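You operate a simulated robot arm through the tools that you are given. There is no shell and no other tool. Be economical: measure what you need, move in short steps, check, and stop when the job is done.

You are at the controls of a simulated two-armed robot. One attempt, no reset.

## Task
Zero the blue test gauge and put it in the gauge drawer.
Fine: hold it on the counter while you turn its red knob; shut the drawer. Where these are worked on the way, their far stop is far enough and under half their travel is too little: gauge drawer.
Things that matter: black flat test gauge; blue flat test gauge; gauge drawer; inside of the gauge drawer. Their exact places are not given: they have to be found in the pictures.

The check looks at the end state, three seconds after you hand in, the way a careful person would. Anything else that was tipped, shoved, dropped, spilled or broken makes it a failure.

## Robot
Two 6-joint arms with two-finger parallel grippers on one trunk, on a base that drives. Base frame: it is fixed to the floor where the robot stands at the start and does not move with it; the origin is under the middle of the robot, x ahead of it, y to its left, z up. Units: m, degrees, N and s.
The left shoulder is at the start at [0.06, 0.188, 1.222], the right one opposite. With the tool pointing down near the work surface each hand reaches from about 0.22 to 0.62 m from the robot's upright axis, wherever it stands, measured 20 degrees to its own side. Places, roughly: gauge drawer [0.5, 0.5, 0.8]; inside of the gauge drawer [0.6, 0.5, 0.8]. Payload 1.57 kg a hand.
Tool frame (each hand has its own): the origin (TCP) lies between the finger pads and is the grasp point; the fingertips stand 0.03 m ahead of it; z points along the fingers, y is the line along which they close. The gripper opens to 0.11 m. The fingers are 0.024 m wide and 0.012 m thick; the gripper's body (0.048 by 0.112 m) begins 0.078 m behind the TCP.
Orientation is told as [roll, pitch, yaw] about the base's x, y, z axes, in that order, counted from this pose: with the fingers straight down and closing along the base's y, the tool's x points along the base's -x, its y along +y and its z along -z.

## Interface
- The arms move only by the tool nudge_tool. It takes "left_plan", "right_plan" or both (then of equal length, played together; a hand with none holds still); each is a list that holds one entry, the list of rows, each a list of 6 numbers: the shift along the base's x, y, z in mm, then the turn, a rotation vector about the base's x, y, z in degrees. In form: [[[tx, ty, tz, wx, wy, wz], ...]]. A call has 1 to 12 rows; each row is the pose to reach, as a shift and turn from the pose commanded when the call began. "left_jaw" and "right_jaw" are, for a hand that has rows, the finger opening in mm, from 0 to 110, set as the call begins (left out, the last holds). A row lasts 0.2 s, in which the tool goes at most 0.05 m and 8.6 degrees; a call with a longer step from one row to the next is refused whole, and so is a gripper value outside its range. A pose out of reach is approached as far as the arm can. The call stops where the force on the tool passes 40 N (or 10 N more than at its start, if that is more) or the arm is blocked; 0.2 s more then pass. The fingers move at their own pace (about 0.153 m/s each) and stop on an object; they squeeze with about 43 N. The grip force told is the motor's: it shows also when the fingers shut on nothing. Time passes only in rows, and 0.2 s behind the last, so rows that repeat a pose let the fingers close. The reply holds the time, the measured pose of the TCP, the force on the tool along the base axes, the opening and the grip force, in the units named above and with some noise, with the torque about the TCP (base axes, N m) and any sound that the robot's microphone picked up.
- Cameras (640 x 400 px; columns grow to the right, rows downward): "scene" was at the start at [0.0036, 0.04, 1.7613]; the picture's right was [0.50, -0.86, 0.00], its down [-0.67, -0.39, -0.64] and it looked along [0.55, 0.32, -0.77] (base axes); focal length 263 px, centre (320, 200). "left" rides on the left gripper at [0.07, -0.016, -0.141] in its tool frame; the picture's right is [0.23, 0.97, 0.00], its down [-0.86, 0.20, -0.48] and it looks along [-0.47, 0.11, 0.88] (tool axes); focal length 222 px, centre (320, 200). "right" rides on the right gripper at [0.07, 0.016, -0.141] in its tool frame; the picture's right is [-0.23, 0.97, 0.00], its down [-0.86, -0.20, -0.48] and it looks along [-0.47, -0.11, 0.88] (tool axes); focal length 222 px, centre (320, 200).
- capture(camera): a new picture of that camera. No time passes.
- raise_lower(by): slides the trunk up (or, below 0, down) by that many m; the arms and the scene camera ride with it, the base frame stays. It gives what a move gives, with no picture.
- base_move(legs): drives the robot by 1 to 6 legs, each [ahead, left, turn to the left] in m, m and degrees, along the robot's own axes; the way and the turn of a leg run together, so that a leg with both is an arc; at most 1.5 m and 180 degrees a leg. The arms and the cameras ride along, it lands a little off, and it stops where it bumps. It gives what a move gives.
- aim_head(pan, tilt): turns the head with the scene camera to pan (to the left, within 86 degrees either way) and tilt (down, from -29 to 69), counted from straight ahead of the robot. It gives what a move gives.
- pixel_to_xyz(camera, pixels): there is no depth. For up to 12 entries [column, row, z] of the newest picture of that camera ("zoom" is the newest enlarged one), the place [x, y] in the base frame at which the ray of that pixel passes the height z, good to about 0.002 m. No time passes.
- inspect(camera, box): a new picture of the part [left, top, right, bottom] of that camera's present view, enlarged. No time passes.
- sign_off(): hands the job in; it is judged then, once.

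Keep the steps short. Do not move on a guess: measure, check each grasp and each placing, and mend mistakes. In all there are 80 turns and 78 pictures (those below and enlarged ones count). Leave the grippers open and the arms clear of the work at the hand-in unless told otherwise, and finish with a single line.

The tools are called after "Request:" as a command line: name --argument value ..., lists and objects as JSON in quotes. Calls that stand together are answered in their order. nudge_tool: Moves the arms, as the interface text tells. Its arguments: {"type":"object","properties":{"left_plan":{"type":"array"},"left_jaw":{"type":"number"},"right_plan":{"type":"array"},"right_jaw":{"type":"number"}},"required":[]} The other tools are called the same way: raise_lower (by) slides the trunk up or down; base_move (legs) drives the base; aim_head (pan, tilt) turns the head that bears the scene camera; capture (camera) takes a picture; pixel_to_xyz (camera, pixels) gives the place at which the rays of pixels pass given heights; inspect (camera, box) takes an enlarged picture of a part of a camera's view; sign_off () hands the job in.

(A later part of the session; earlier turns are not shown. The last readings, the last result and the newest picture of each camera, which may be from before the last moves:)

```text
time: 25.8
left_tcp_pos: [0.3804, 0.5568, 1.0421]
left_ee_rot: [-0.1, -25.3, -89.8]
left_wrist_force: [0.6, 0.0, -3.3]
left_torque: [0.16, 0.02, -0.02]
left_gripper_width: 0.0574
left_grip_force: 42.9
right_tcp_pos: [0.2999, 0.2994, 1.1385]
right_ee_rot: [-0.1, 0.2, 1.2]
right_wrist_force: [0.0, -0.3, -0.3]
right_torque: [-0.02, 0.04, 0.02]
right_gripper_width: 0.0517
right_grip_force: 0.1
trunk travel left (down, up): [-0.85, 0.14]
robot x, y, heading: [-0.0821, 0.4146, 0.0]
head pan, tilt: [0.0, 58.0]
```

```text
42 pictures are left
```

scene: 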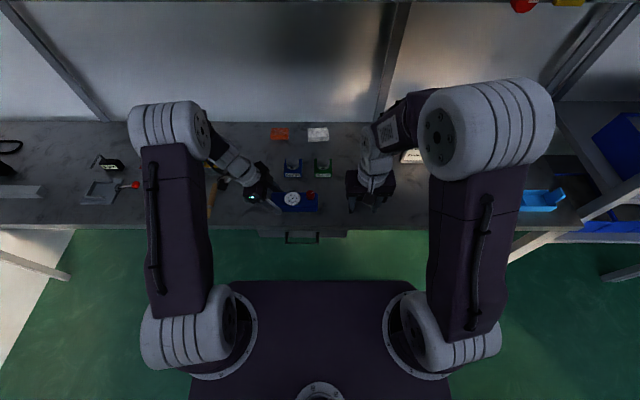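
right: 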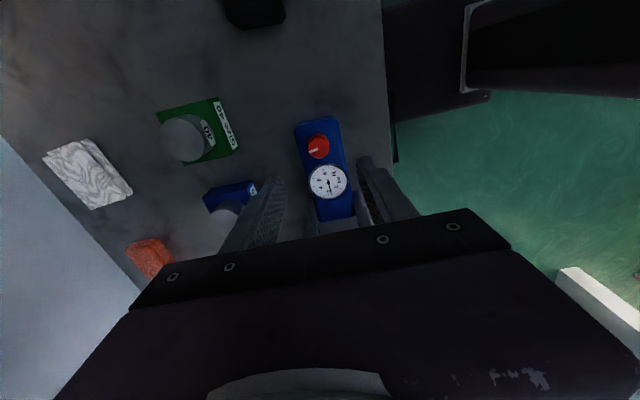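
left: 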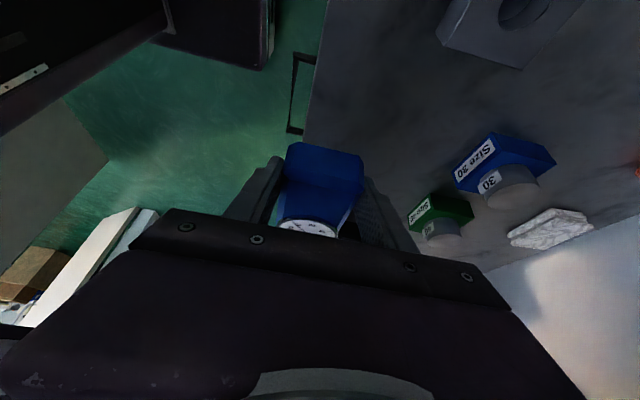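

The gauge is held firmly. Next I turn the right hand to yaw 90° so its fingers close across the handle bar, and re-measure the handle.

Request:
nudge_tool --right_plan '[[[-5, 0, 0, 0, 0, 8.1], [-10, 0, 0, 0, 0, 16.2], [-15, 0, 0, 0, 0, 24.3], [-20, 0, 0, 0, 0, 32.4], [-25, 0, 0, 0, 0, 40.5], [-30, 0, 0, 0, 0, 48.6], [-35, 0, 0, 0, 0, 56.7], [-40, 0, -5, 0, 0, 64.8], [-45, 0, -10, 0, 0, 72.9], [-50, 0, -15, 0, 0, 81], [-55, 0, -20, 0, 0, 88.8], [-55, 0, -20, 0, 0, 88.8]]]' --right_jaw 60

Request:
nudge_tool --right_plan '[[[-5, 15, -30, 0, -7.5, 0], [-10, 30, -60, 0, -15, 0], [-15, 45, -90, 0, -22.5, 0], [-20, 60, -120, 0, -30, 0], [-20, 75, -150, 0, -37.5, 0], [-20, 90, -170, 0, -45, 0], [-20, 90, -170, 0, -45, 0]]]'

Request:
capture --camera "right"

Request:
inspect --camera "scene" --box '[240, 170, 400, 270]'

```text
time: 28.4
left_tcp_pos: [0.3749, 0.5576, 1.0434]
left_ee_rot: [0.3, -25.1, -89.9]
left_wrist_force: [0.6, 0.5, -2.4]
left_torque: [0.18, 0.01, 0.01]
left_gripper_width: 0.0579
left_grip_force: 43.3
right_tcp_pos: [0.2389, 0.2989, 1.1198]
right_ee_rot: [0.0, 0.0, 90.1]
right_wrist_force: [-0.9, -1.1, -1.1]
right_torque: [-0.01, 0.02, -0.03]
right_gripper_width: 0.0599
right_grip_force: 0.1
trunk travel left (down, up): [-0.85, 0.14]
robot x, y, heading: [-0.0805, 0.4152, 0.1]
head pan, tilt: [0.0, 58.0]
```

```text
time: 29.9
left_tcp_pos: [0.3771, 0.5542, 1.0437]
left_ee_rot: [0.2, -25.1, -89.8]
left_wrist_force: [0.4, -0.2, -2.1]
left_torque: [0.21, 0.02, 0.02]
left_gripper_width: 0.0576
left_grip_force: 43.2
right_tcp_pos: [0.2836, 0.349, 0.9576]
right_ee_rot: [-46.9, 0.3, 80.0]
right_wrist_force: [0.7, -0.4, 0.2]
right_torque: [0.04, 0.02, 0.01]
right_gripper_width: 0.0601
right_grip_force: 0.0
right hand out of reach, approached as far as the arm can: row 2, 3, 4
trunk travel left (down, up): [-0.85, 0.14]
robot x, y, heading: [-0.0765, 0.4107, 0.1]
head pan, tilt: [0.0, 58.0]
stopped in row 7 (right hand): the arm was blocked; the commanded pose is now the measured one
```

```text
41 pictures are left
```

right: 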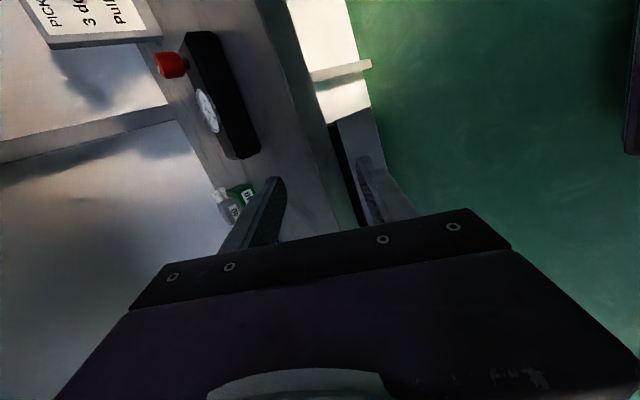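

```text
4.00 times, centred on (320, 220) of scene
```

zoom: 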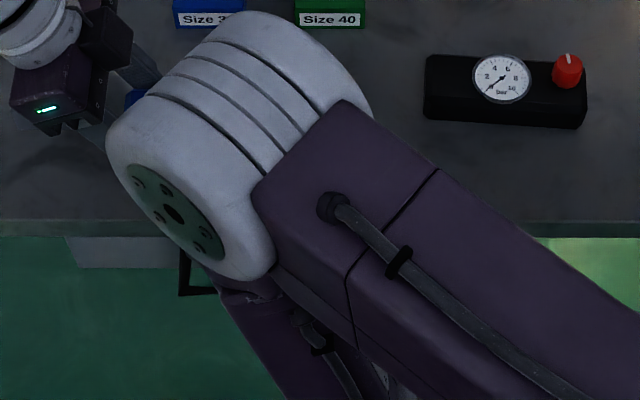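

The right arm is too folded at this distance and its elbow comes near the left hand. I'll raise and untilt it, then back the base up another 0.12 m.

Request:
nudge_tool --right_plan '[[[0, -10, 30, 0, 0, 0], [-5, -20, 60, 0, 8, 0], [-10, -30, 90, 0, 16, 0], [-15, -40, 120, 0, 24, 0], [-20, -50, 140, 0, 32, 0], [-20, -50, 160, 0, 40, 0], [-20, -50, 160, 0, 45, 0]]]'

Request:
base_move --legs '[[-0.12, 0, 0]]'

Request:
capture --camera "scene"

```text
time: 31.5
left_tcp_pos: [0.3752, 0.5567, 1.044]
left_ee_rot: [0.3, -25.3, -90.1]
left_wrist_force: [0.1, -0.4, -2.6]
left_torque: [0.17, 0.0, -0.02]
left_gripper_width: 0.0577
left_grip_force: 43.1
right_tcp_pos: [0.2606, 0.3009, 1.1176]
right_ee_rot: [-2.3, 7.4, 83.3]
right_wrist_force: [0.0, 0.2, 1.3]
right_torque: [-0.03, 0.03, 0.02]
right_gripper_width: 0.0599
right_grip_force: 0.1
right hand out of reach, approached as far as the arm can: row 5, 6
trunk travel left (down, up): [-0.85, 0.14]
robot x, y, heading: [-0.0763, 0.4167, 0.3]
head pan, tilt: [0.0, 58.0]
```

```text
time: 32.7
left_tcp_pos: [0.2574, 0.5562, 1.043]
left_ee_rot: [0.0, -25.2, -89.8]
left_wrist_force: [1.1, -0.5, -2.7]
left_torque: [0.19, 0.0, -0.03]
left_gripper_width: 0.0576
left_grip_force: 43.4
right_tcp_pos: [0.1424, 0.2991, 1.1166]
right_ee_rot: [-2.2, 7.5, 83.3]
right_wrist_force: [0.2, -0.7, 0.4]
right_torque: [-0.02, 0.01, 0.0]
right_gripper_width: 0.0602
right_grip_force: 0.2
trunk travel left (down, up): [-0.85, 0.14]
robot x, y, heading: [-0.1983, 0.415, 0.2]
head pan, tilt: [0.0, 58.0]
```

```text
39 pictures are left
```

scene: 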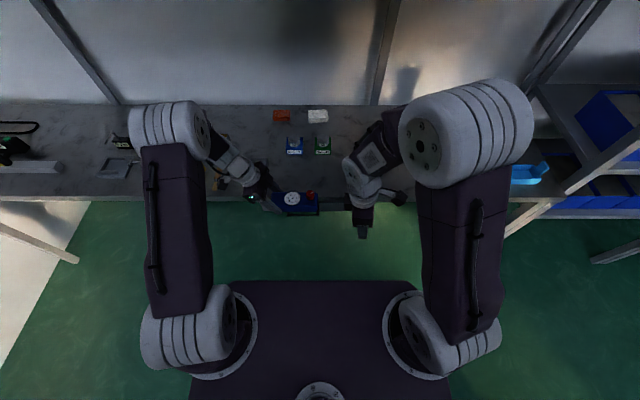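

The handle is now about 0.52 m ahead of the robot. I'll move the held gauge up and left out of the way, and square the right hand above and behind the handle.

Request:
nudge_tool --left_plan '[[[0, 20, 20, 0, 0, 0], [0, 45, 40, 0, 0, 0], [0, 70, 60, 0, 0, 0], [0, 95, 80, 0, 0, 0], [0, 120, 90, 0, 0, 0], [0, 120, 90, 0, 0, 0]]]' --right_plan '[[[10, 0, 0, 2.6, 0.4, 2.2], [20, 10, 0, 5.2, 0.9, 4.5], [35, 25, -10, 7.7, 1.3, 6.7], [50, 50, -30, 7.7, 1.3, 6.7], [60, 75, -50, 7.7, 1.3, 6.7], [60, 90, -65, 7.7, 1.3, 6.7]]]'

Request:
nudge_tool --right_plan '[[[0, 10, -20, 0, -7.5, 0], [0, 20, -40, 0, -15, 0], [0, 35, -60, 0, -22.5, 0], [10, 50, -85, 0, -30, 0], [20, 65, -110, 0, -37.5, 0], [30, 80, -130, 0, -45, 0], [30, 85, -135, 0, -45, 0]]]'

Request:
capture --camera "right"

Request:
capture --camera "scene"

```text
time: 34.1
left_tcp_pos: [0.2548, 0.6781, 1.1343]
left_ee_rot: [0.2, -25.2, -90.0]
left_wrist_force: [-0.7, 0.1, -2.4]
left_torque: [0.19, 0.01, 0.01]
left_gripper_width: 0.0577
left_grip_force: 42.8
right_tcp_pos: [0.1997, 0.3903, 1.0524]
right_ee_rot: [-0.4, -0.2, 90.1]
right_wrist_force: [-0.4, 0.1, -0.4]
right_torque: [-0.03, -0.03, 0.01]
right_gripper_width: 0.0597
right_grip_force: 0.0
trunk travel left (down, up): [-0.85, 0.14]
robot x, y, heading: [-0.2019, 0.4165, 0.2]
head pan, tilt: [0.0, 58.0]
```

```text
time: 35.7
left_tcp_pos: [0.2551, 0.676, 1.1337]
left_ee_rot: [0.2, -25.1, -90.0]
left_wrist_force: [-1.1, -0.6, -3.3]
left_torque: [0.16, 0.0, 0.03]
left_gripper_width: 0.0577
left_grip_force: 43.0
right_tcp_pos: [0.2293, 0.4768, 0.9185]
right_ee_rot: [-45.6, 0.0, 90.3]
right_wrist_force: [0.5, 0.4, 0.6]
right_torque: [-0.03, 0.0, -0.03]
right_gripper_width: 0.06
right_grip_force: 0.1
right hand out of reach, approached as far as the arm can: row 2, 3
trunk travel left (down, up): [-0.85, 0.14]
robot x, y, heading: [-0.198, 0.4152, 0.1]
head pan, tilt: [0.0, 58.0]
```

```text
38 pictures are left
```

right: 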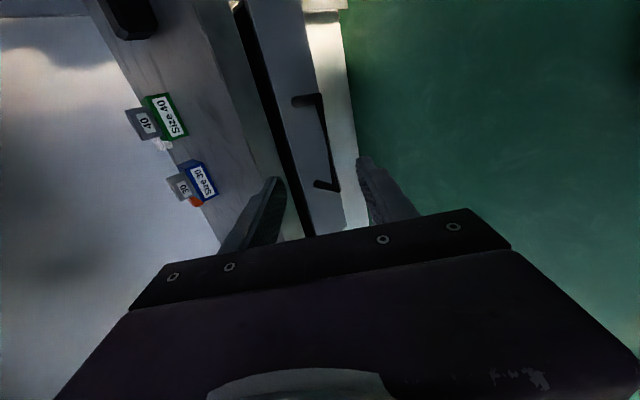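

```text
37 pictures are left
```

scene: 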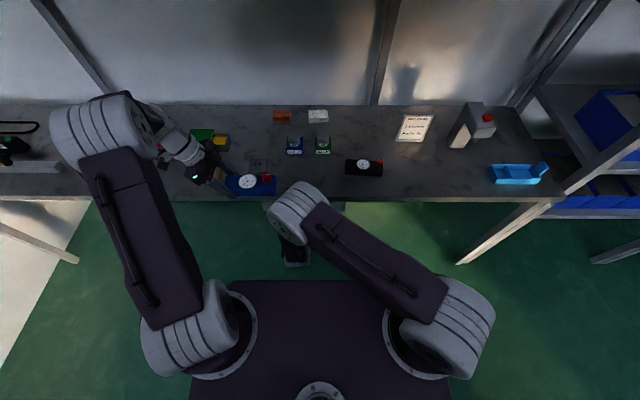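

The right hand sits at 45° behind and above the handle. I'll check the bar ends in this view at (320,97) and (336,188).

Request:
pixel_to_xyz --camera "right" --pixels '[[320, 97, 0.8], [336, 188, 0.8], [328, 140, 0.8], [328, 140, 0.79], [328, 140, 0.81], [294, 100, 0.8]]'

```text
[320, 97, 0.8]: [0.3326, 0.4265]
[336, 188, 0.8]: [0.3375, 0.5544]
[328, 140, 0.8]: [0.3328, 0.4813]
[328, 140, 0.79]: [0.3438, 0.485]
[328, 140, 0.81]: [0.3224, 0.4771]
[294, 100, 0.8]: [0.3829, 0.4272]
```

Combining views, the bar is at about (0.319, 0.487, 0.812). I'll narrow the jaw to 36 mm and slide in along the 45° line, stopping about 6 mm short.

Request:
nudge_tool --right_plan '[[[17, 4, -25, 0, 0, 0], [35, 8, -51, 0, 0, 0], [35, 8, -51, 0, 0, 0]]]' --right_jaw 36

Request:
nudge_tool --right_plan '[[[15, 0, -15, 0, 0, 0], [30, 0, -30, 0, 0, 0], [40, 0, -40, 0, 0, 0], [50, 0, -50, 0, 0, 0], [50, 0, -50, 0, 0, 0]]]'

Request:
capture --camera "right"

```text
time: 36.5
left_tcp_pos: [0.2548, 0.6771, 1.1347]
left_ee_rot: [0.2, -25.2, -90.0]
left_wrist_force: [0.1, 0.2, -1.7]
left_torque: [0.16, -0.05, -0.02]
left_gripper_width: 0.0578
left_grip_force: 43.0
right_tcp_pos: [0.2659, 0.4835, 0.8659]
right_ee_rot: [-45.6, 0.0, 90.2]
right_wrist_force: [-0.3, -0.2, -0.7]
right_torque: [-0.01, 0.0, -0.02]
right_gripper_width: 0.0359
right_grip_force: 0.0
trunk travel left (down, up): [-0.85, 0.14]
robot x, y, heading: [-0.2027, 0.4145, -0.1]
head pan, tilt: [0.0, 58.0]
```

```text
time: 37.7
left_tcp_pos: [0.2551, 0.6767, 1.1355]
left_ee_rot: [0.3, -25.2, -89.9]
left_wrist_force: [0.1, -0.6, -2.9]
left_torque: [0.2, 0.0, -0.01]
left_gripper_width: 0.0574
left_grip_force: 42.9
right_tcp_pos: [0.3158, 0.4834, 0.8168]
right_ee_rot: [-45.4, 0.0, 90.1]
right_wrist_force: [0.5, 0.6, 0.3]
right_torque: [-0.01, 0.0, -0.04]
right_gripper_width: 0.036
right_grip_force: 0.0
trunk travel left (down, up): [-0.85, 0.14]
robot x, y, heading: [-0.2, 0.4133, -0.3]
head pan, tilt: [0.0, 58.0]
```

```text
36 pictures are left
```

right: 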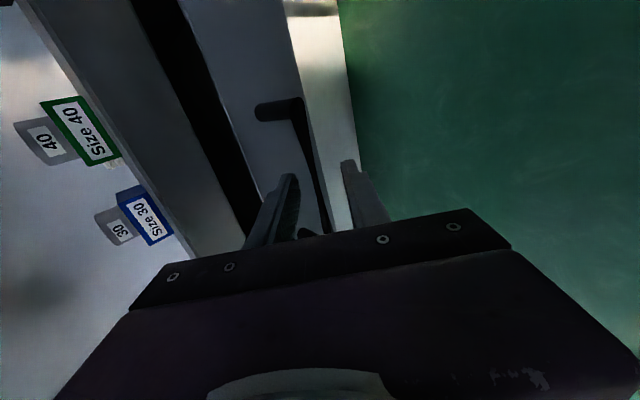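

The bar runs between the fingers, so I'll close on it.

Request:
nudge_tool --right_plan '[[[0, 0, 0, 0, 0, 0], [0, 0, 0, 0, 0, 0], [0, 0, 0, 0, 0, 0]]]' --right_jaw 0

Request:
inspect --camera "right" --box '[230, 80, 410, 250]'

```text
time: 38.5
left_tcp_pos: [0.2546, 0.6766, 1.1345]
left_ee_rot: [0.3, -25.2, -89.9]
left_wrist_force: [0.0, -0.6, -2.5]
left_torque: [0.21, 0.01, -0.01]
left_gripper_width: 0.0576
left_grip_force: 43.1
right_tcp_pos: [0.3157, 0.4831, 0.8192]
right_ee_rot: [-45.7, -0.1, 90.2]
right_wrist_force: [0.6, 0.5, 11.1]
right_torque: [0.02, -0.11, -0.41]
right_gripper_width: 0.0139
right_grip_force: 30.1
trunk travel left (down, up): [-0.85, 0.14]
robot x, y, heading: [-0.1986, 0.4154, 0.1]
head pan, tilt: [0.0, 58.0]
```

```text
2.35 times, centred on (320, 165) of right
```

zoom: 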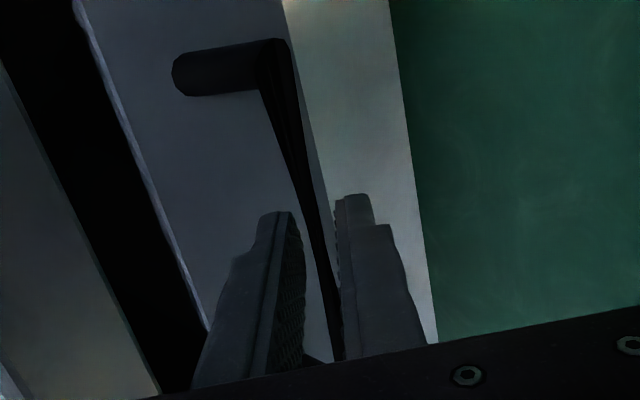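

The bar is gripped (14 mm, 30 N). I'll pull by driving the base back 0.1 m first.

Request:
base_move --legs '[[-0.1, 0, 0]]'

Request:
capture --camera "right"

```text
time: 39.7
left_tcp_pos: [0.1527, 0.6764, 1.1331]
left_ee_rot: [0.3, -25.2, -90.0]
left_wrist_force: [0.3, 0.2, -2.4]
left_torque: [0.18, -0.04, -0.02]
left_gripper_width: 0.0574
left_grip_force: 43.1
right_tcp_pos: [0.2137, 0.4835, 0.8175]
right_ee_rot: [-45.7, -0.2, 90.3]
right_wrist_force: [2.0, 2.2, 12.3]
right_torque: [0.67, -0.22, 0.0]
right_gripper_width: 0.0137
right_grip_force: 30.4
trunk travel left (down, up): [-0.85, 0.14]
robot x, y, heading: [-0.2997, 0.4126, 0.2]
head pan, tilt: [0.0, 58.0]
```

```text
34 pictures are left
```

right: 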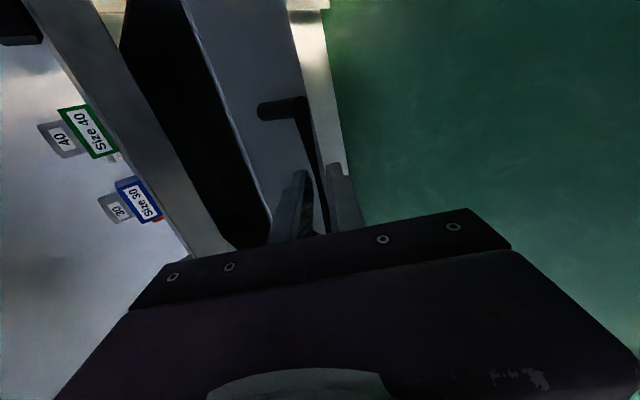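

The drawer is opening. I'll pull another 0.12 m.

Request:
base_move --legs '[[-0.12, 0, 0]]'

Request:
capture --camera "right"

Request:
capture --camera "scene"

```text
time: 40.9
left_tcp_pos: [0.0312, 0.6776, 1.1343]
left_ee_rot: [0.2, -25.2, -89.8]
left_wrist_force: [-1.3, 0.4, -2.8]
left_torque: [0.15, -0.03, 0.03]
left_gripper_width: 0.0576
left_grip_force: 42.8
right_tcp_pos: [0.0932, 0.4832, 0.8183]
right_ee_rot: [-45.7, -0.2, 90.3]
right_wrist_force: [1.2, -1.9, 3.1]
right_torque: [0.31, -0.16, -0.21]
right_gripper_width: 0.0134
right_grip_force: 30.1
trunk travel left (down, up): [-0.85, 0.14]
robot x, y, heading: [-0.4246, 0.4132, 0.3]
head pan, tilt: [0.0, 58.0]
```

```text
33 pictures are left
```

right: 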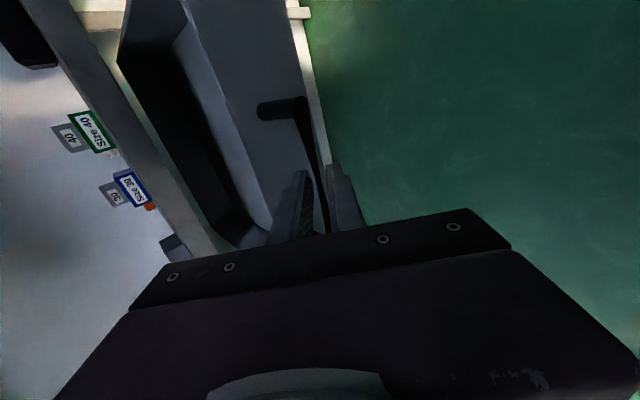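

```text
32 pictures are left
```

scene: 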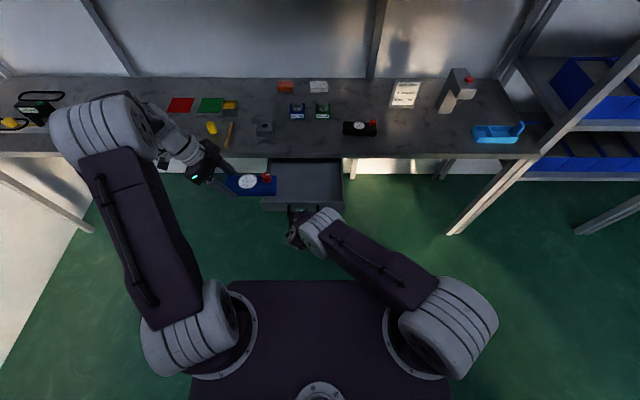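

The drawer is open 0.22 m with no resistance yet. I'll pull a bit more to find the stop.

Request:
base_move --legs '[[-0.06, 0, 0]]'

Request:
inspect --camera "scene" --box '[200, 120, 380, 250]'

```text
time: 42.0
left_tcp_pos: [-0.0225, 0.6764, 1.1339]
left_ee_rot: [0.2, -25.2, -89.9]
left_wrist_force: [-0.8, -0.1, -2.7]
left_torque: [0.17, 0.01, 0.0]
left_gripper_width: 0.0577
left_grip_force: 43.1
right_tcp_pos: [0.0502, 0.4839, 0.8271]
right_ee_rot: [-47.5, -0.5, 89.8]
right_wrist_force: [0.2, -4.0, 2.6]
right_torque: [0.04, -0.03, 0.68]
right_gripper_width: 0.0139
right_grip_force: 30.6
trunk travel left (down, up): [-0.85, 0.14]
robot x, y, heading: [-0.4761, 0.4158, -0.1]
head pan, tilt: [0.0, 58.0]
stopped in leg 1: the force on the tool passed its limit at 116 N (the readings are from after the stop); the commanded pose is now the measured one
```

```text
3.08 times, centred on (290, 185) of scene
```

zoom: 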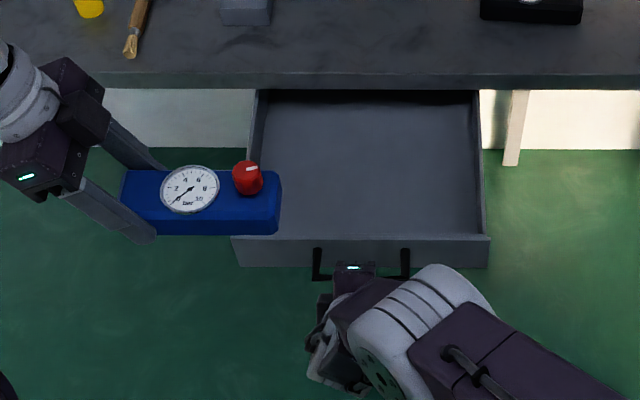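

The drawer is fully open (stop at about 0.26 m) and empty. I'll release the handle and withdraw the right hand back, up and right.

Request:
nudge_tool --right_plan '[[[0, 0, 0, 0, 0, 0], [0, 0, 0, 0, 0, 0], [-20, 0, 20, 0, 0, 0], [-45, 0, 45, 0, 0, 0], [-60, -10, 75, 0, 0, 0], [-60, -35, 110, 0, 0, 0], [-60, -65, 145, 0, 8, 0], [-60, -95, 180, 0, 16, 0], [-50, -125, 210, 0, 24, 0], [-40, -155, 240, 0, 32, 0], [-30, -180, 265, 0, 40, 0], [-20, -200, 285, 0, 45, 0]]]' --right_jaw 36

Request:
capture --camera "scene"

```text
time: 44.6
left_tcp_pos: [-0.0224, 0.6755, 1.1342]
left_ee_rot: [0.0, -25.3, -89.8]
left_wrist_force: [0.1, 1.1, -3.1]
left_torque: [0.2, -0.01, 0.0]
left_gripper_width: 0.0576
left_grip_force: 43.0
right_tcp_pos: [0.0318, 0.2846, 1.1127]
right_ee_rot: [-2.4, -0.5, 89.5]
right_wrist_force: [0.5, -0.3, -0.8]
right_torque: [-0.05, 0.03, 0.02]
right_gripper_width: 0.036
right_grip_force: 0.0
right hand out of reach, approached as far as the arm can: row 10
trunk travel left (down, up): [-0.85, 0.14]
robot x, y, heading: [-0.4779, 0.4169, 0.3]
head pan, tilt: [0.0, 58.0]
```

```text
30 pictures are left
```

scene: 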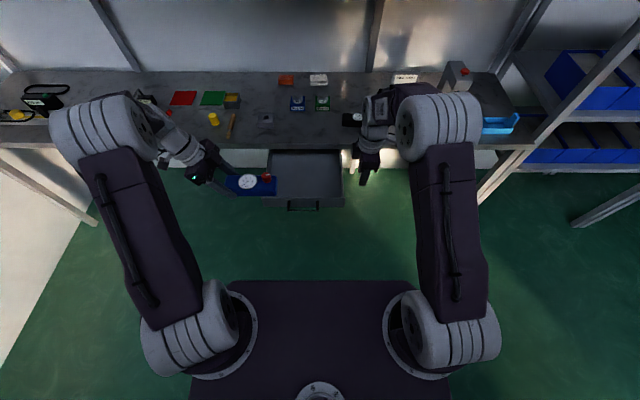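

The drawer stayed open. I'll measure its interior from an enlarged view.

Request:
inspect --camera "scene" --box '[245, 135, 365, 220]'

Request:
pixel_to_xyz --camera "scene" --pixels '[[306, 149, 0.86], [306, 197, 0.85], [306, 193, 0.78], [270, 175, 0.85], [343, 175, 0.85], [304, 210, 0.81]]'

```text
4.71 times, centred on (305, 178) of scene
```

zoom: 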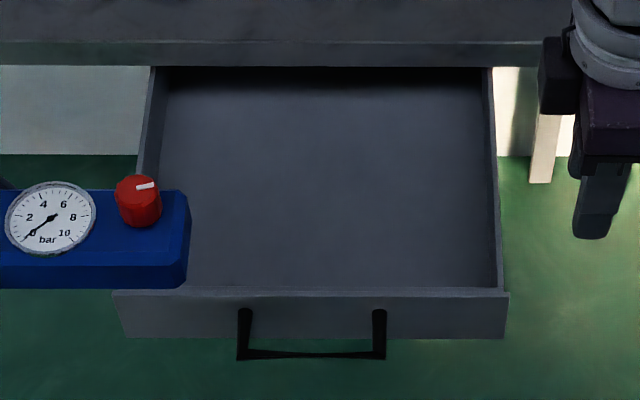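

```text
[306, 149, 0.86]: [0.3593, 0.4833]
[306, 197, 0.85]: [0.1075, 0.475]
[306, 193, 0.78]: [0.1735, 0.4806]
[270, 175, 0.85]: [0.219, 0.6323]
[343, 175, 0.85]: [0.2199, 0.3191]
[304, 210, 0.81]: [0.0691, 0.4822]
```

Interior is about x 0.12–0.355, y 0.33–0.63. I'll drive forward 0.22 m so the left hand can reach.

Request:
base_move --legs '[[0.22, 0, 0]]'

Request:
capture --camera "scene"

```text
time: 46.3
left_tcp_pos: [0.1934, 0.6767, 1.1347]
left_ee_rot: [0.3, -25.2, -89.9]
left_wrist_force: [0.2, -0.4, -1.2]
left_torque: [0.18, -0.03, -0.03]
left_gripper_width: 0.0577
left_grip_force: 43.0
right_tcp_pos: [0.2467, 0.2858, 1.1134]
right_ee_rot: [-2.6, -0.3, 89.6]
right_wrist_force: [-1.0, 0.7, -0.4]
right_torque: [0.01, -0.06, 0.04]
right_gripper_width: 0.0361
right_grip_force: 0.0
trunk travel left (down, up): [-0.85, 0.14]
robot x, y, heading: [-0.2609, 0.4163, 0.0]
head pan, tilt: [0.0, 58.0]
```

```text
28 pictures are left
```

scene: 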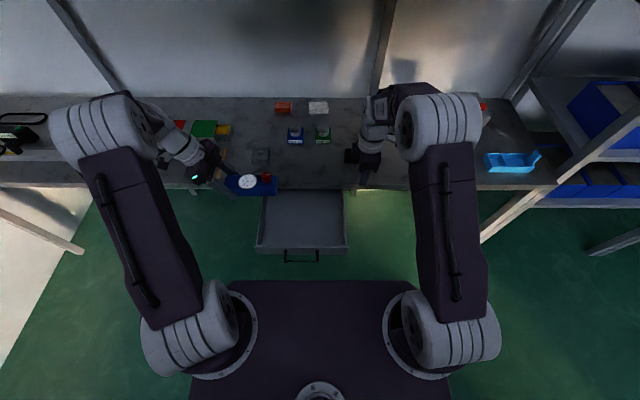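

The drawer is still open. I'll bring the gauge over the drawer centre at z=1.0.

Request:
nudge_tool --left_plan '[[[10, -30, -25, 0, 0, 0], [20, -60, -50, 0, 0, 0], [30, -90, -75, 0, 0, 0], [40, -115, -105, 0, 0, 0], [42, -137, -135, 0, 0, 0], [42, -137, -135, 0, 0, 0]]]'

Request:
inspect --camera "scene" --box '[230, 160, 390, 270]'

Request:
capture --camera "left"

```text
time: 47.7
left_tcp_pos: [0.2383, 0.5402, 0.9979]
left_ee_rot: [0.2, -25.2, -89.9]
left_wrist_force: [0.4, 0.3, -2.4]
left_torque: [0.17, 0.02, 0.0]
left_gripper_width: 0.0577
left_grip_force: 42.9
right_tcp_pos: [0.249, 0.2851, 1.1109]
right_ee_rot: [-2.4, -0.3, 89.6]
right_wrist_force: [0.2, -0.2, 0.0]
right_torque: [0.01, -0.01, 0.01]
right_gripper_width: 0.0361
right_grip_force: 0.0
trunk travel left (down, up): [-0.85, 0.14]
robot x, y, heading: [-0.257, 0.4132, 0.1]
head pan, tilt: [0.0, 58.0]
```

```text
3.64 times, centred on (310, 215) of scene
```

zoom: 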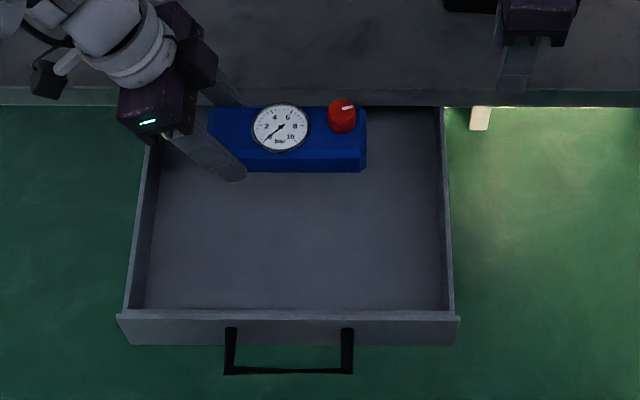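

```text
26 pictures are left
```

left: 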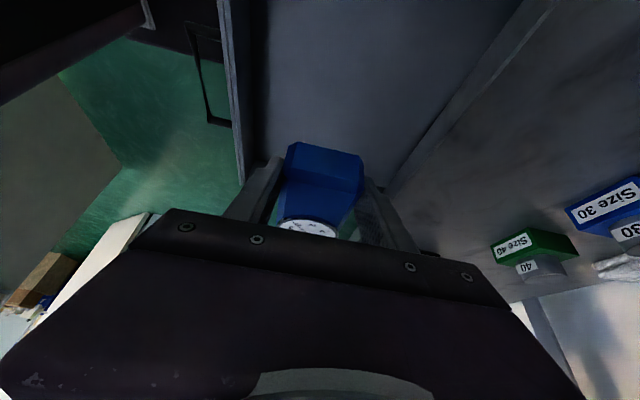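

The gauge is over the drawer and still reads 0. I'll descend 130 mm, shifting 12 mm toward me for clearance from the counter edge.

Request:
nudge_tool --left_plan '[[[-6, 0, -30, 0, 0, 0], [-12, 0, -60, 0, 0, 0], [-12, 0, -90, 0, 0, 0], [-12, 0, -115, 0, 0, 0], [-12, 0, -130, 0, 0, 0], [-12, 0, -130, 0, 0, 0]]]'

Request:
inspect --camera "scene" --box '[230, 160, 390, 270]'

```text
time: 49.1
left_tcp_pos: [0.2252, 0.5404, 0.8669]
left_ee_rot: [0.2, -25.2, -89.9]
left_wrist_force: [-0.4, -0.6, -2.3]
left_torque: [0.2, -0.02, 0.02]
left_gripper_width: 0.0576
left_grip_force: 43.0
right_tcp_pos: [0.2496, 0.287, 1.112]
right_ee_rot: [-2.4, -0.4, 89.6]
right_wrist_force: [1.3, 0.0, 0.6]
right_torque: [0.04, 0.01, -0.03]
right_gripper_width: 0.0361
right_grip_force: 0.1
trunk travel left (down, up): [-0.85, 0.14]
robot x, y, heading: [-0.2579, 0.4156, 0.1]
head pan, tilt: [0.0, 58.0]
```

```text
3.64 times, centred on (310, 215) of scene
```

zoom: 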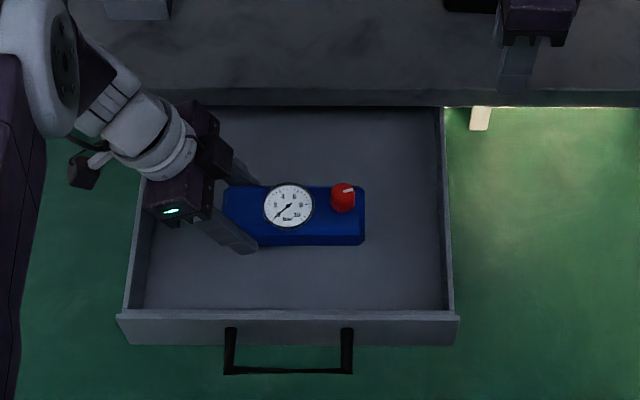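

It's inside with clearance. I'll lower in small steps toward the drawer floor.

Request:
nudge_tool --left_plan '[[[0, 0, -6, 0, 0, 0], [0, 0, -12, 0, 0, 0], [0, 0, -18, 0, 0, 0], [0, 0, -24, 0, 0, 0], [0, 0, -28, 0, 0, 0], [0, 0, -32, 0, 0, 0], [0, 0, -36, 0, 0, 0], [0, 0, -40, 0, 0, 0], [0, 0, -43, 0, 0, 0], [0, 0, -46, 0, 0, 0]]]'

Request:
inspect --camera "scene" --box '[230, 160, 390, 270]'

```text
time: 51.3
left_tcp_pos: [0.2261, 0.5407, 0.8232]
left_ee_rot: [0.2, -25.2, -90.0]
left_wrist_force: [0.0, 0.9, -2.9]
left_torque: [0.16, -0.01, 0.01]
left_gripper_width: 0.0574
left_grip_force: 42.8
right_tcp_pos: [0.2486, 0.2847, 1.1115]
right_ee_rot: [-2.4, -0.2, 89.6]
right_wrist_force: [0.2, -0.4, -0.2]
right_torque: [0.01, -0.01, 0.02]
right_gripper_width: 0.0359
right_grip_force: 0.0
trunk travel left (down, up): [-0.85, 0.14]
robot x, y, heading: [-0.2568, 0.4187, 0.2]
head pan, tilt: [0.0, 58.0]
```

```text
3.64 times, centred on (310, 215) of scene
```

zoom: 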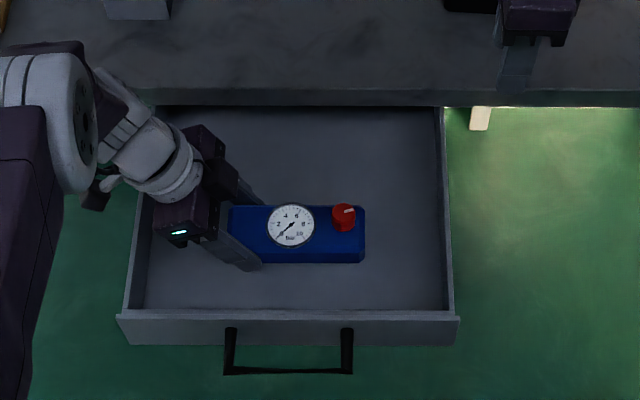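

No contact yet, so I'll continue in 3–4 mm steps.

Request:
nudge_tool --left_plan '[[[0, 0, -4, 0, 0, 0], [0, 0, -8, 0, 0, 0], [0, 0, -11, 0, 0, 0], [0, 0, -14, 0, 0, 0], [0, 0, -17, 0, 0, 0], [0, 0, -20, 0, 0, 0], [0, 0, -23, 0, 0, 0], [0, 0, -26, 0, 0, 0], [0, 0, -29, 0, 0, 0], [0, 0, -32, 0, 0, 0]]]'

Request:
inspect --camera "scene" --box '[230, 160, 390, 270]'

```text
time: 53.0
left_tcp_pos: [0.2286, 0.5399, 0.8039]
left_ee_rot: [0.5, -25.4, -89.8]
left_wrist_force: [-0.2, 1.8, 28.9]
left_torque: [0.59, 0.99, -0.05]
left_gripper_width: 0.0576
left_grip_force: 42.4
right_tcp_pos: [0.2465, 0.2858, 1.1122]
right_ee_rot: [-2.5, -0.2, 89.6]
right_wrist_force: [0.9, -0.2, -0.5]
right_torque: [-0.02, 0.03, -0.04]
right_gripper_width: 0.0359
right_grip_force: 0.1
trunk travel left (down, up): [-0.85, 0.14]
robot x, y, heading: [-0.2582, 0.4155, 0.3]
head pan, tilt: [0.0, 58.0]
stopped in row 8 (left hand): the force on the tool passed its limit at 47 N (the readings are from after the stop); the commanded pose is now the measured one
```

```text
3.64 times, centred on (310, 215) of scene
```

zoom: 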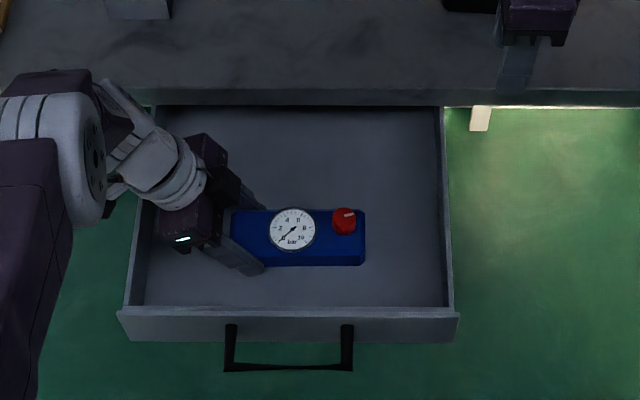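

The gauge is on the drawer floor. I'll ease up 1 mm and open the left jaw.

Request:
nudge_tool --left_plan '[[[0, 0, 1, 0, 0, 0], [0, 0, 1, 0, 0, 0]]]'

Request:
nudge_tool --left_plan '[[[0, 0, 0, 0, 0, 0], [0, 0, 0, 0, 0, 0], [0, 0, 0, 0, 0, 0]]]' --left_jaw 90

Request:
nudge_tool --left_plan '[[[0, 8, 20, 0, 0, 0], [0, 18, 45, 0, 0, 0], [0, 30, 75, 0, 0, 0], [0, 40, 110, 0, 0, 0], [0, 55, 150, 0, 0, 0], [0, 75, 190, 0, 0, 0], [0, 100, 225, 0, 0, 0], [0, 125, 255, 0, 0, 0], [0, 150, 285, 0, 0, 0]]]'

Request:
inspect --camera "scene" --box '[230, 160, 390, 270]'

```text
time: 53.5
left_tcp_pos: [0.2262, 0.5406, 0.8036]
left_ee_rot: [0.5, -25.3, -89.9]
left_wrist_force: [0.3, 2.2, 21.3]
left_torque: [0.51, 0.73, 0.01]
left_gripper_width: 0.0574
left_grip_force: 42.9
right_tcp_pos: [0.2468, 0.2843, 1.1133]
right_ee_rot: [-2.5, -0.4, 89.6]
right_wrist_force: [0.1, 0.1, 0.5]
right_torque: [-0.01, -0.04, -0.01]
right_gripper_width: 0.0356
right_grip_force: 0.1
trunk travel left (down, up): [-0.85, 0.14]
robot x, y, heading: [-0.2592, 0.418, 0.0]
head pan, tilt: [0.0, 58.0]
```

```text
time: 54.4
left_tcp_pos: [0.2277, 0.5405, 0.8027]
left_ee_rot: [0.6, -25.3, -89.8]
left_wrist_force: [9.5, 3.3, 30.2]
left_torque: [0.0, 0.91, -0.11]
left_gripper_width: 0.0806
left_grip_force: 0.0
right_tcp_pos: [0.2481, 0.2849, 1.1131]
right_ee_rot: [-2.5, -0.4, 89.6]
right_wrist_force: [0.5, 0.3, 0.3]
right_torque: [0.0, 0.0, 0.01]
right_gripper_width: 0.036
right_grip_force: 0.1
trunk travel left (down, up): [-0.85, 0.14]
robot x, y, heading: [-0.2581, 0.4135, 0.4]
head pan, tilt: [0.0, 58.0]
```

```text
time: 56.4
left_tcp_pos: [0.2266, 0.6919, 1.087]
left_ee_rot: [0.3, -25.4, -89.8]
left_wrist_force: [0.0, -0.4, -0.1]
left_torque: [-0.03, -0.04, -0.01]
left_gripper_width: 0.09
left_grip_force: 0.1
right_tcp_pos: [0.2475, 0.287, 1.1124]
right_ee_rot: [-2.4, -0.3, 89.6]
right_wrist_force: [-0.1, 0.0, -0.4]
right_torque: [-0.01, -0.03, -0.02]
right_gripper_width: 0.0361
right_grip_force: 0.0
trunk travel left (down, up): [-0.85, 0.14]
robot x, y, heading: [-0.2582, 0.4141, 0.2]
head pan, tilt: [0.0, 58.0]
```

```text
3.64 times, centred on (310, 215) of scene
```

zoom: 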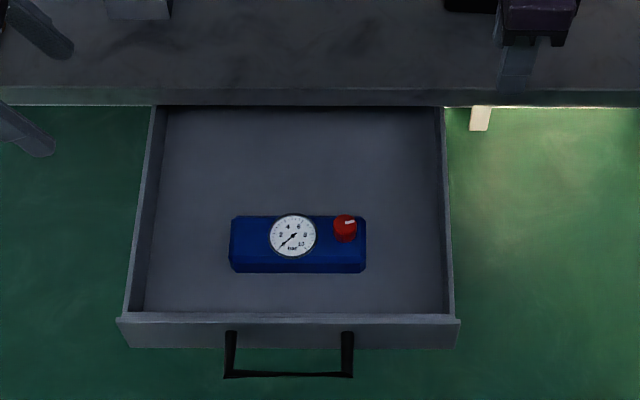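

The gauge is resting in the drawer. I'll check the needle closely, then back up 0.2 m to regrip the handle the same way as before.

Request:
inspect --camera "scene" --box '[290, 208, 330, 238]'

Request:
base_move --legs '[[-0.205, 0, 0]]'

Request:
capture --camera "scene"

```text
13.33 times, centred on (310, 223) of scene
```

zoom: 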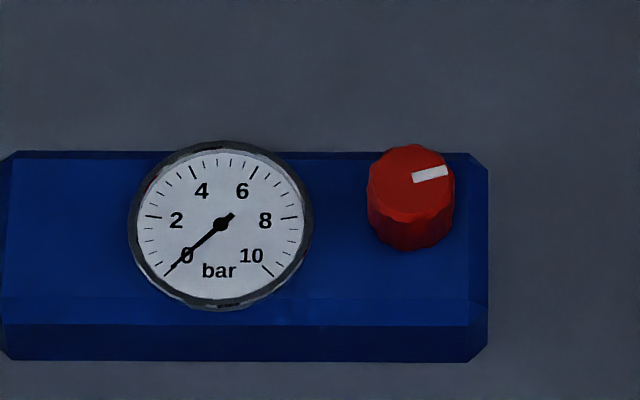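

```text
time: 58.0
left_tcp_pos: [0.0259, 0.69, 1.0862]
left_ee_rot: [0.2, -25.3, -89.7]
left_wrist_force: [0.0, -0.5, 0.5]
left_torque: [0.01, 0.02, -0.01]
left_gripper_width: 0.0901
left_grip_force: 0.0
right_tcp_pos: [0.0475, 0.2855, 1.1101]
right_ee_rot: [-2.1, -0.4, 89.6]
right_wrist_force: [-0.5, 0.3, 0.2]
right_torque: [-0.01, 0.01, 0.01]
right_gripper_width: 0.0358
right_grip_force: 0.0
trunk travel left (down, up): [-0.85, 0.14]
robot x, y, heading: [-0.4627, 0.4149, 0.2]
head pan, tilt: [0.0, 58.0]
```

```text
20 pictures are left
```

scene: 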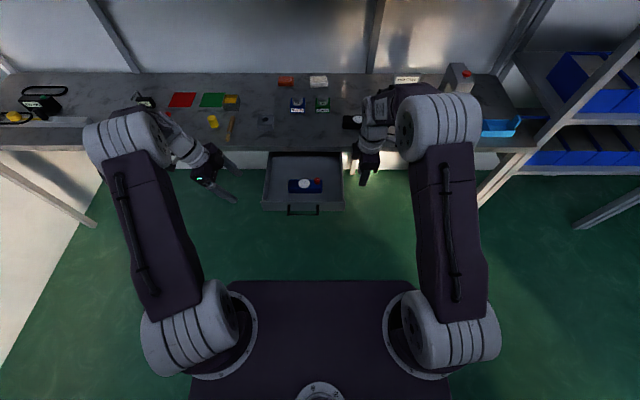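

It reads 0. I'll bring the right hand back to the staging pose behind the handle and tilt it 45°.

Request:
nudge_tool --right_plan '[[[-25, 20, -10, 2, 0, 0], [-55, 45, -25, 2, 0, 0], [-80, 75, -40, 2, 0, 0], [-107, 105, -58, 2, 0, 0], [-107, 115, -78, 2, -7.5, 0], [-107, 125, -98, 2, -15, 0], [-107, 140, -118, 2, -22.5, 0], [-97, 155, -143, 2, -30, 0], [-87, 170, -168, 2, -37.5, 0], [-77, 185, -188, 2, -43, 0], [-77, 195, -193, 2, -43, 0]]]' --right_jaw 40

Request:
capture --camera "right"

Request:
inspect --camera "scene" --box '[240, 140, 370, 250]'

```text
time: 60.4
left_tcp_pos: [0.0237, 0.6924, 1.0868]
left_ee_rot: [0.5, -25.5, -89.7]
left_wrist_force: [0.2, -0.2, 0.4]
left_torque: [-0.02, 0.04, 0.01]
left_gripper_width: 0.0901
left_grip_force: 0.0
right_tcp_pos: [-0.0329, 0.4789, 0.9187]
right_ee_rot: [-45.5, -2.3, 90.7]
right_wrist_force: [0.5, 0.7, 0.6]
right_torque: [-0.02, 0.01, 0.02]
right_gripper_width: 0.04
right_grip_force: 0.0
right hand out of reach, approached as far as the arm can: row 6, 7
trunk travel left (down, up): [-0.85, 0.14]
robot x, y, heading: [-0.4626, 0.4161, 0.1]
head pan, tilt: [0.0, 58.0]
```

```text
19 pictures are left
```

right: 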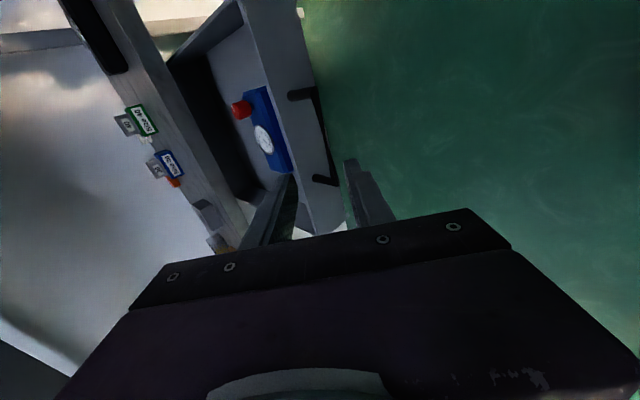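

```text
3.64 times, centred on (305, 195) of scene
```

zoom: 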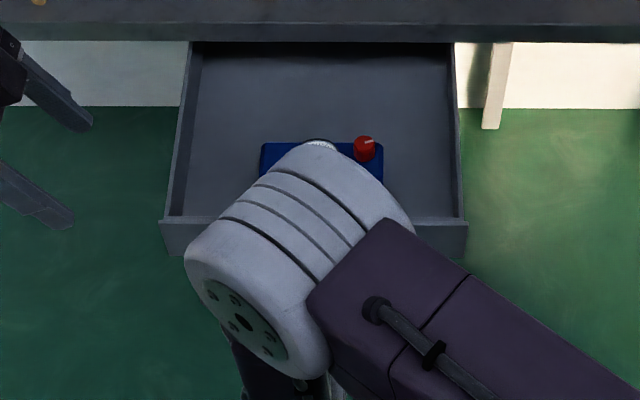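

Request:
pixel_to_xyz --camera "right" --pixels '[[316, 90, 0.812], [335, 185, 0.812], [326, 138, 0.812], [320, 97, 0.812]]'

```text
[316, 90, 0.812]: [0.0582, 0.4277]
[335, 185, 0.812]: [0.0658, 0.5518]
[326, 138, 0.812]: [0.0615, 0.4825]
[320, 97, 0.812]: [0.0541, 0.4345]
```

The bar is at (0.060, 0.485, 0.812). I'll move in along the 45° line and close on it.

Request:
nudge_tool --right_plan '[[[19, 3, -26, 0, 0, 0], [38, 5, -53, 0, 0, 0], [53, 5, -68, 0, 0, 0], [68, 5, -83, 0, 0, 0], [78, 5, -93, 0, 0, 0], [88, 5, -103, 0, 0, 0], [88, 5, -103, 0, 0, 0]]]'

Request:
nudge_tool --right_plan '[[[0, 0, 0, 0, 0, 0], [0, 0, 0, 0, 0, 0], [0, 0, 0, 0, 0, 0]]]' --right_jaw 0

Request:
inspect --camera "right" --box '[230, 80, 410, 250]'

```text
time: 62.0
left_tcp_pos: [0.0232, 0.6899, 1.0882]
left_ee_rot: [0.4, -25.3, -89.8]
left_wrist_force: [0.1, -0.1, 0.2]
left_torque: [0.01, -0.01, -0.02]
left_gripper_width: 0.0902
left_grip_force: 0.0
right_tcp_pos: [0.0556, 0.4847, 0.8139]
right_ee_rot: [-45.4, -2.3, 90.6]
right_wrist_force: [0.0, -0.9, 0.4]
right_torque: [-0.03, -0.02, 0.0]
right_gripper_width: 0.04
right_grip_force: 0.0
trunk travel left (down, up): [-0.85, 0.14]
robot x, y, heading: [-0.4652, 0.4141, 0.0]
head pan, tilt: [0.0, 58.0]
```

```text
time: 62.8
left_tcp_pos: [0.0243, 0.6901, 1.0873]
left_ee_rot: [0.3, -25.3, -89.8]
left_wrist_force: [-0.3, 0.2, -0.5]
left_torque: [0.0, 0.0, -0.01]
left_gripper_width: 0.0902
left_grip_force: 0.1
right_tcp_pos: [0.0591, 0.4844, 0.8174]
right_ee_rot: [-45.8, -2.5, 90.6]
right_wrist_force: [17.6, -3.0, 21.5]
right_torque: [-0.44, -0.25, 0.62]
right_gripper_width: 0.0143
right_grip_force: 30.4
trunk travel left (down, up): [-0.85, 0.14]
robot x, y, heading: [-0.4636, 0.4129, 0.3]
head pan, tilt: [0.0, 58.0]
```

```text
2.35 times, centred on (320, 165) of right
```

zoom: 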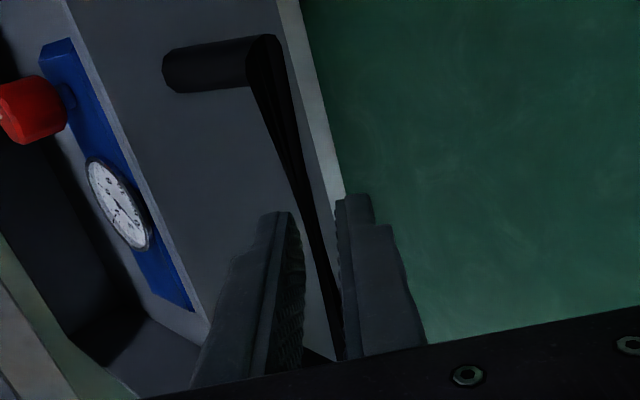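

Gripped again. I'll ease the grip load by 3 mm and drive forward 0.15 m.

Request:
nudge_tool --right_plan '[[[3, 0, 3, 0, 0, 0], [3, 0, 3, 0, 0, 0]]]'

Request:
base_move --legs '[[0.15, 0, 0]]'

Request:
capture --camera "scene"

```text
time: 63.4
left_tcp_pos: [0.0237, 0.6896, 1.0863]
left_ee_rot: [0.3, -25.3, -89.7]
left_wrist_force: [0.7, 0.3, -0.5]
left_torque: [0.02, -0.01, -0.05]
left_gripper_width: 0.09
left_grip_force: 0.1
right_tcp_pos: [0.0589, 0.486, 0.8169]
right_ee_rot: [-45.3, -2.3, 90.8]
right_wrist_force: [11.2, 0.4, 8.0]
right_torque: [-0.47, -0.14, 0.64]
right_gripper_width: 0.0138
right_grip_force: 29.9
trunk travel left (down, up): [-0.85, 0.14]
robot x, y, heading: [-0.464, 0.4164, 0.1]
head pan, tilt: [0.0, 58.0]
```

```text
time: 64.7
left_tcp_pos: [0.1731, 0.6912, 1.0894]
left_ee_rot: [0.5, -25.2, -89.7]
left_wrist_force: [0.0, -0.1, 0.2]
left_torque: [0.0, -0.02, -0.01]
left_gripper_width: 0.0898
left_grip_force: 0.0
right_tcp_pos: [0.2066, 0.4844, 0.8176]
right_ee_rot: [-45.3, -2.2, 90.7]
right_wrist_force: [-1.2, -4.4, -1.0]
right_torque: [-0.67, 0.12, 0.58]
right_gripper_width: 0.0139
right_grip_force: 30.6
trunk travel left (down, up): [-0.85, 0.14]
robot x, y, heading: [-0.3106, 0.4158, 0.3]
head pan, tilt: [0.0, 58.0]
```

```text
16 pictures are left
```

scene: 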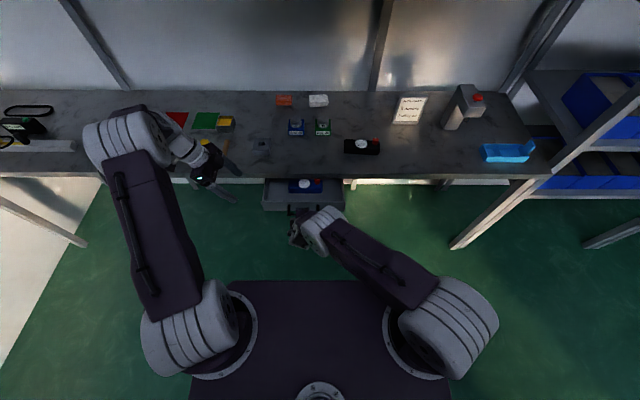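

It's closing smoothly. I'll drive forward the last ~0.11 m.

Request:
base_move --legs '[[0.1, 0, 0]]'

Request:
nudge_tool --right_plan '[[[4, 0, 0, 0, 0, 0], [8, 0, 0, 0, 0, 0], [12, 0, 0, 0, 0, 0], [16, 0, 0, 0, 0, 0], [20, 0, 0, 0, 0, 0], [20, 0, 0, 0, 0, 0]]]'

Request:
inspect --camera "scene" --box '[230, 160, 380, 270]'

Request:
capture --camera "right"

```text
time: 65.9
left_tcp_pos: [0.2727, 0.691, 1.0881]
left_ee_rot: [0.4, -25.3, -89.8]
left_wrist_force: [-0.6, 0.0, 0.6]
left_torque: [-0.01, 0.04, 0.01]
left_gripper_width: 0.0898
left_grip_force: 0.0
right_tcp_pos: [0.3074, 0.4844, 0.8171]
right_ee_rot: [-45.3, -2.2, 90.7]
right_wrist_force: [0.2, -6.1, 7.6]
right_torque: [-0.96, -0.02, 0.2]
right_gripper_width: 0.0144
right_grip_force: 30.6
trunk travel left (down, up): [-0.85, 0.14]
robot x, y, heading: [-0.2082, 0.4147, 0.2]
head pan, tilt: [0.0, 58.0]
```

```text
time: 67.3
left_tcp_pos: [0.2698, 0.6918, 1.09]
left_ee_rot: [0.6, -25.3, -89.8]
left_wrist_force: [-0.6, 0.1, 0.1]
left_torque: [0.0, 0.02, 0.03]
left_gripper_width: 0.09
left_grip_force: 0.0
right_tcp_pos: [0.3219, 0.4856, 0.8143]
right_ee_rot: [-44.9, -2.0, 90.7]
right_wrist_force: [-34.3, -3.3, -5.3]
right_torque: [-0.4, 0.28, 0.61]
right_gripper_width: 0.0141
right_grip_force: 30.5
trunk travel left (down, up): [-0.85, 0.14]
robot x, y, heading: [-0.2106, 0.4193, 0.5]
head pan, tilt: [0.0, 58.0]
```

```text
3.64 times, centred on (305, 215) of scene
```

zoom: 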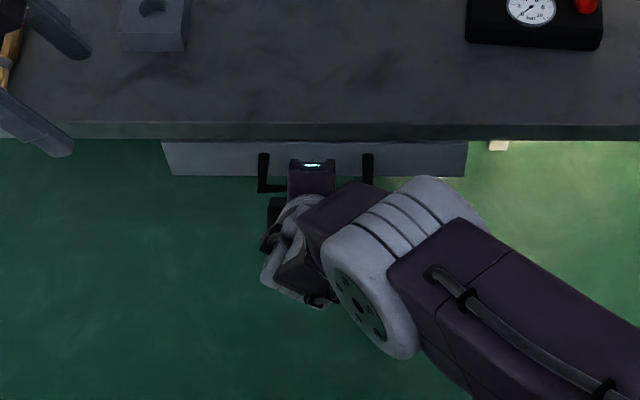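

```text
14 pictures are left
```

right: 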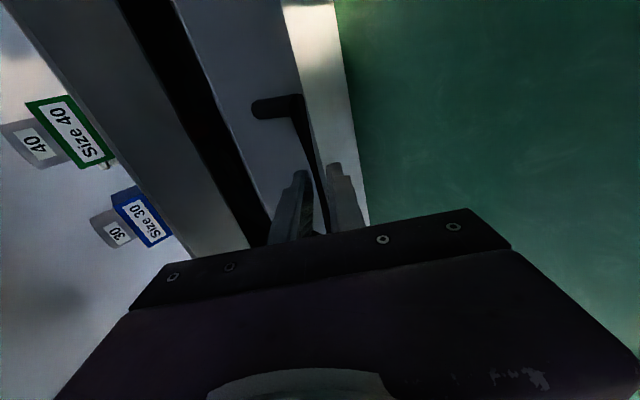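

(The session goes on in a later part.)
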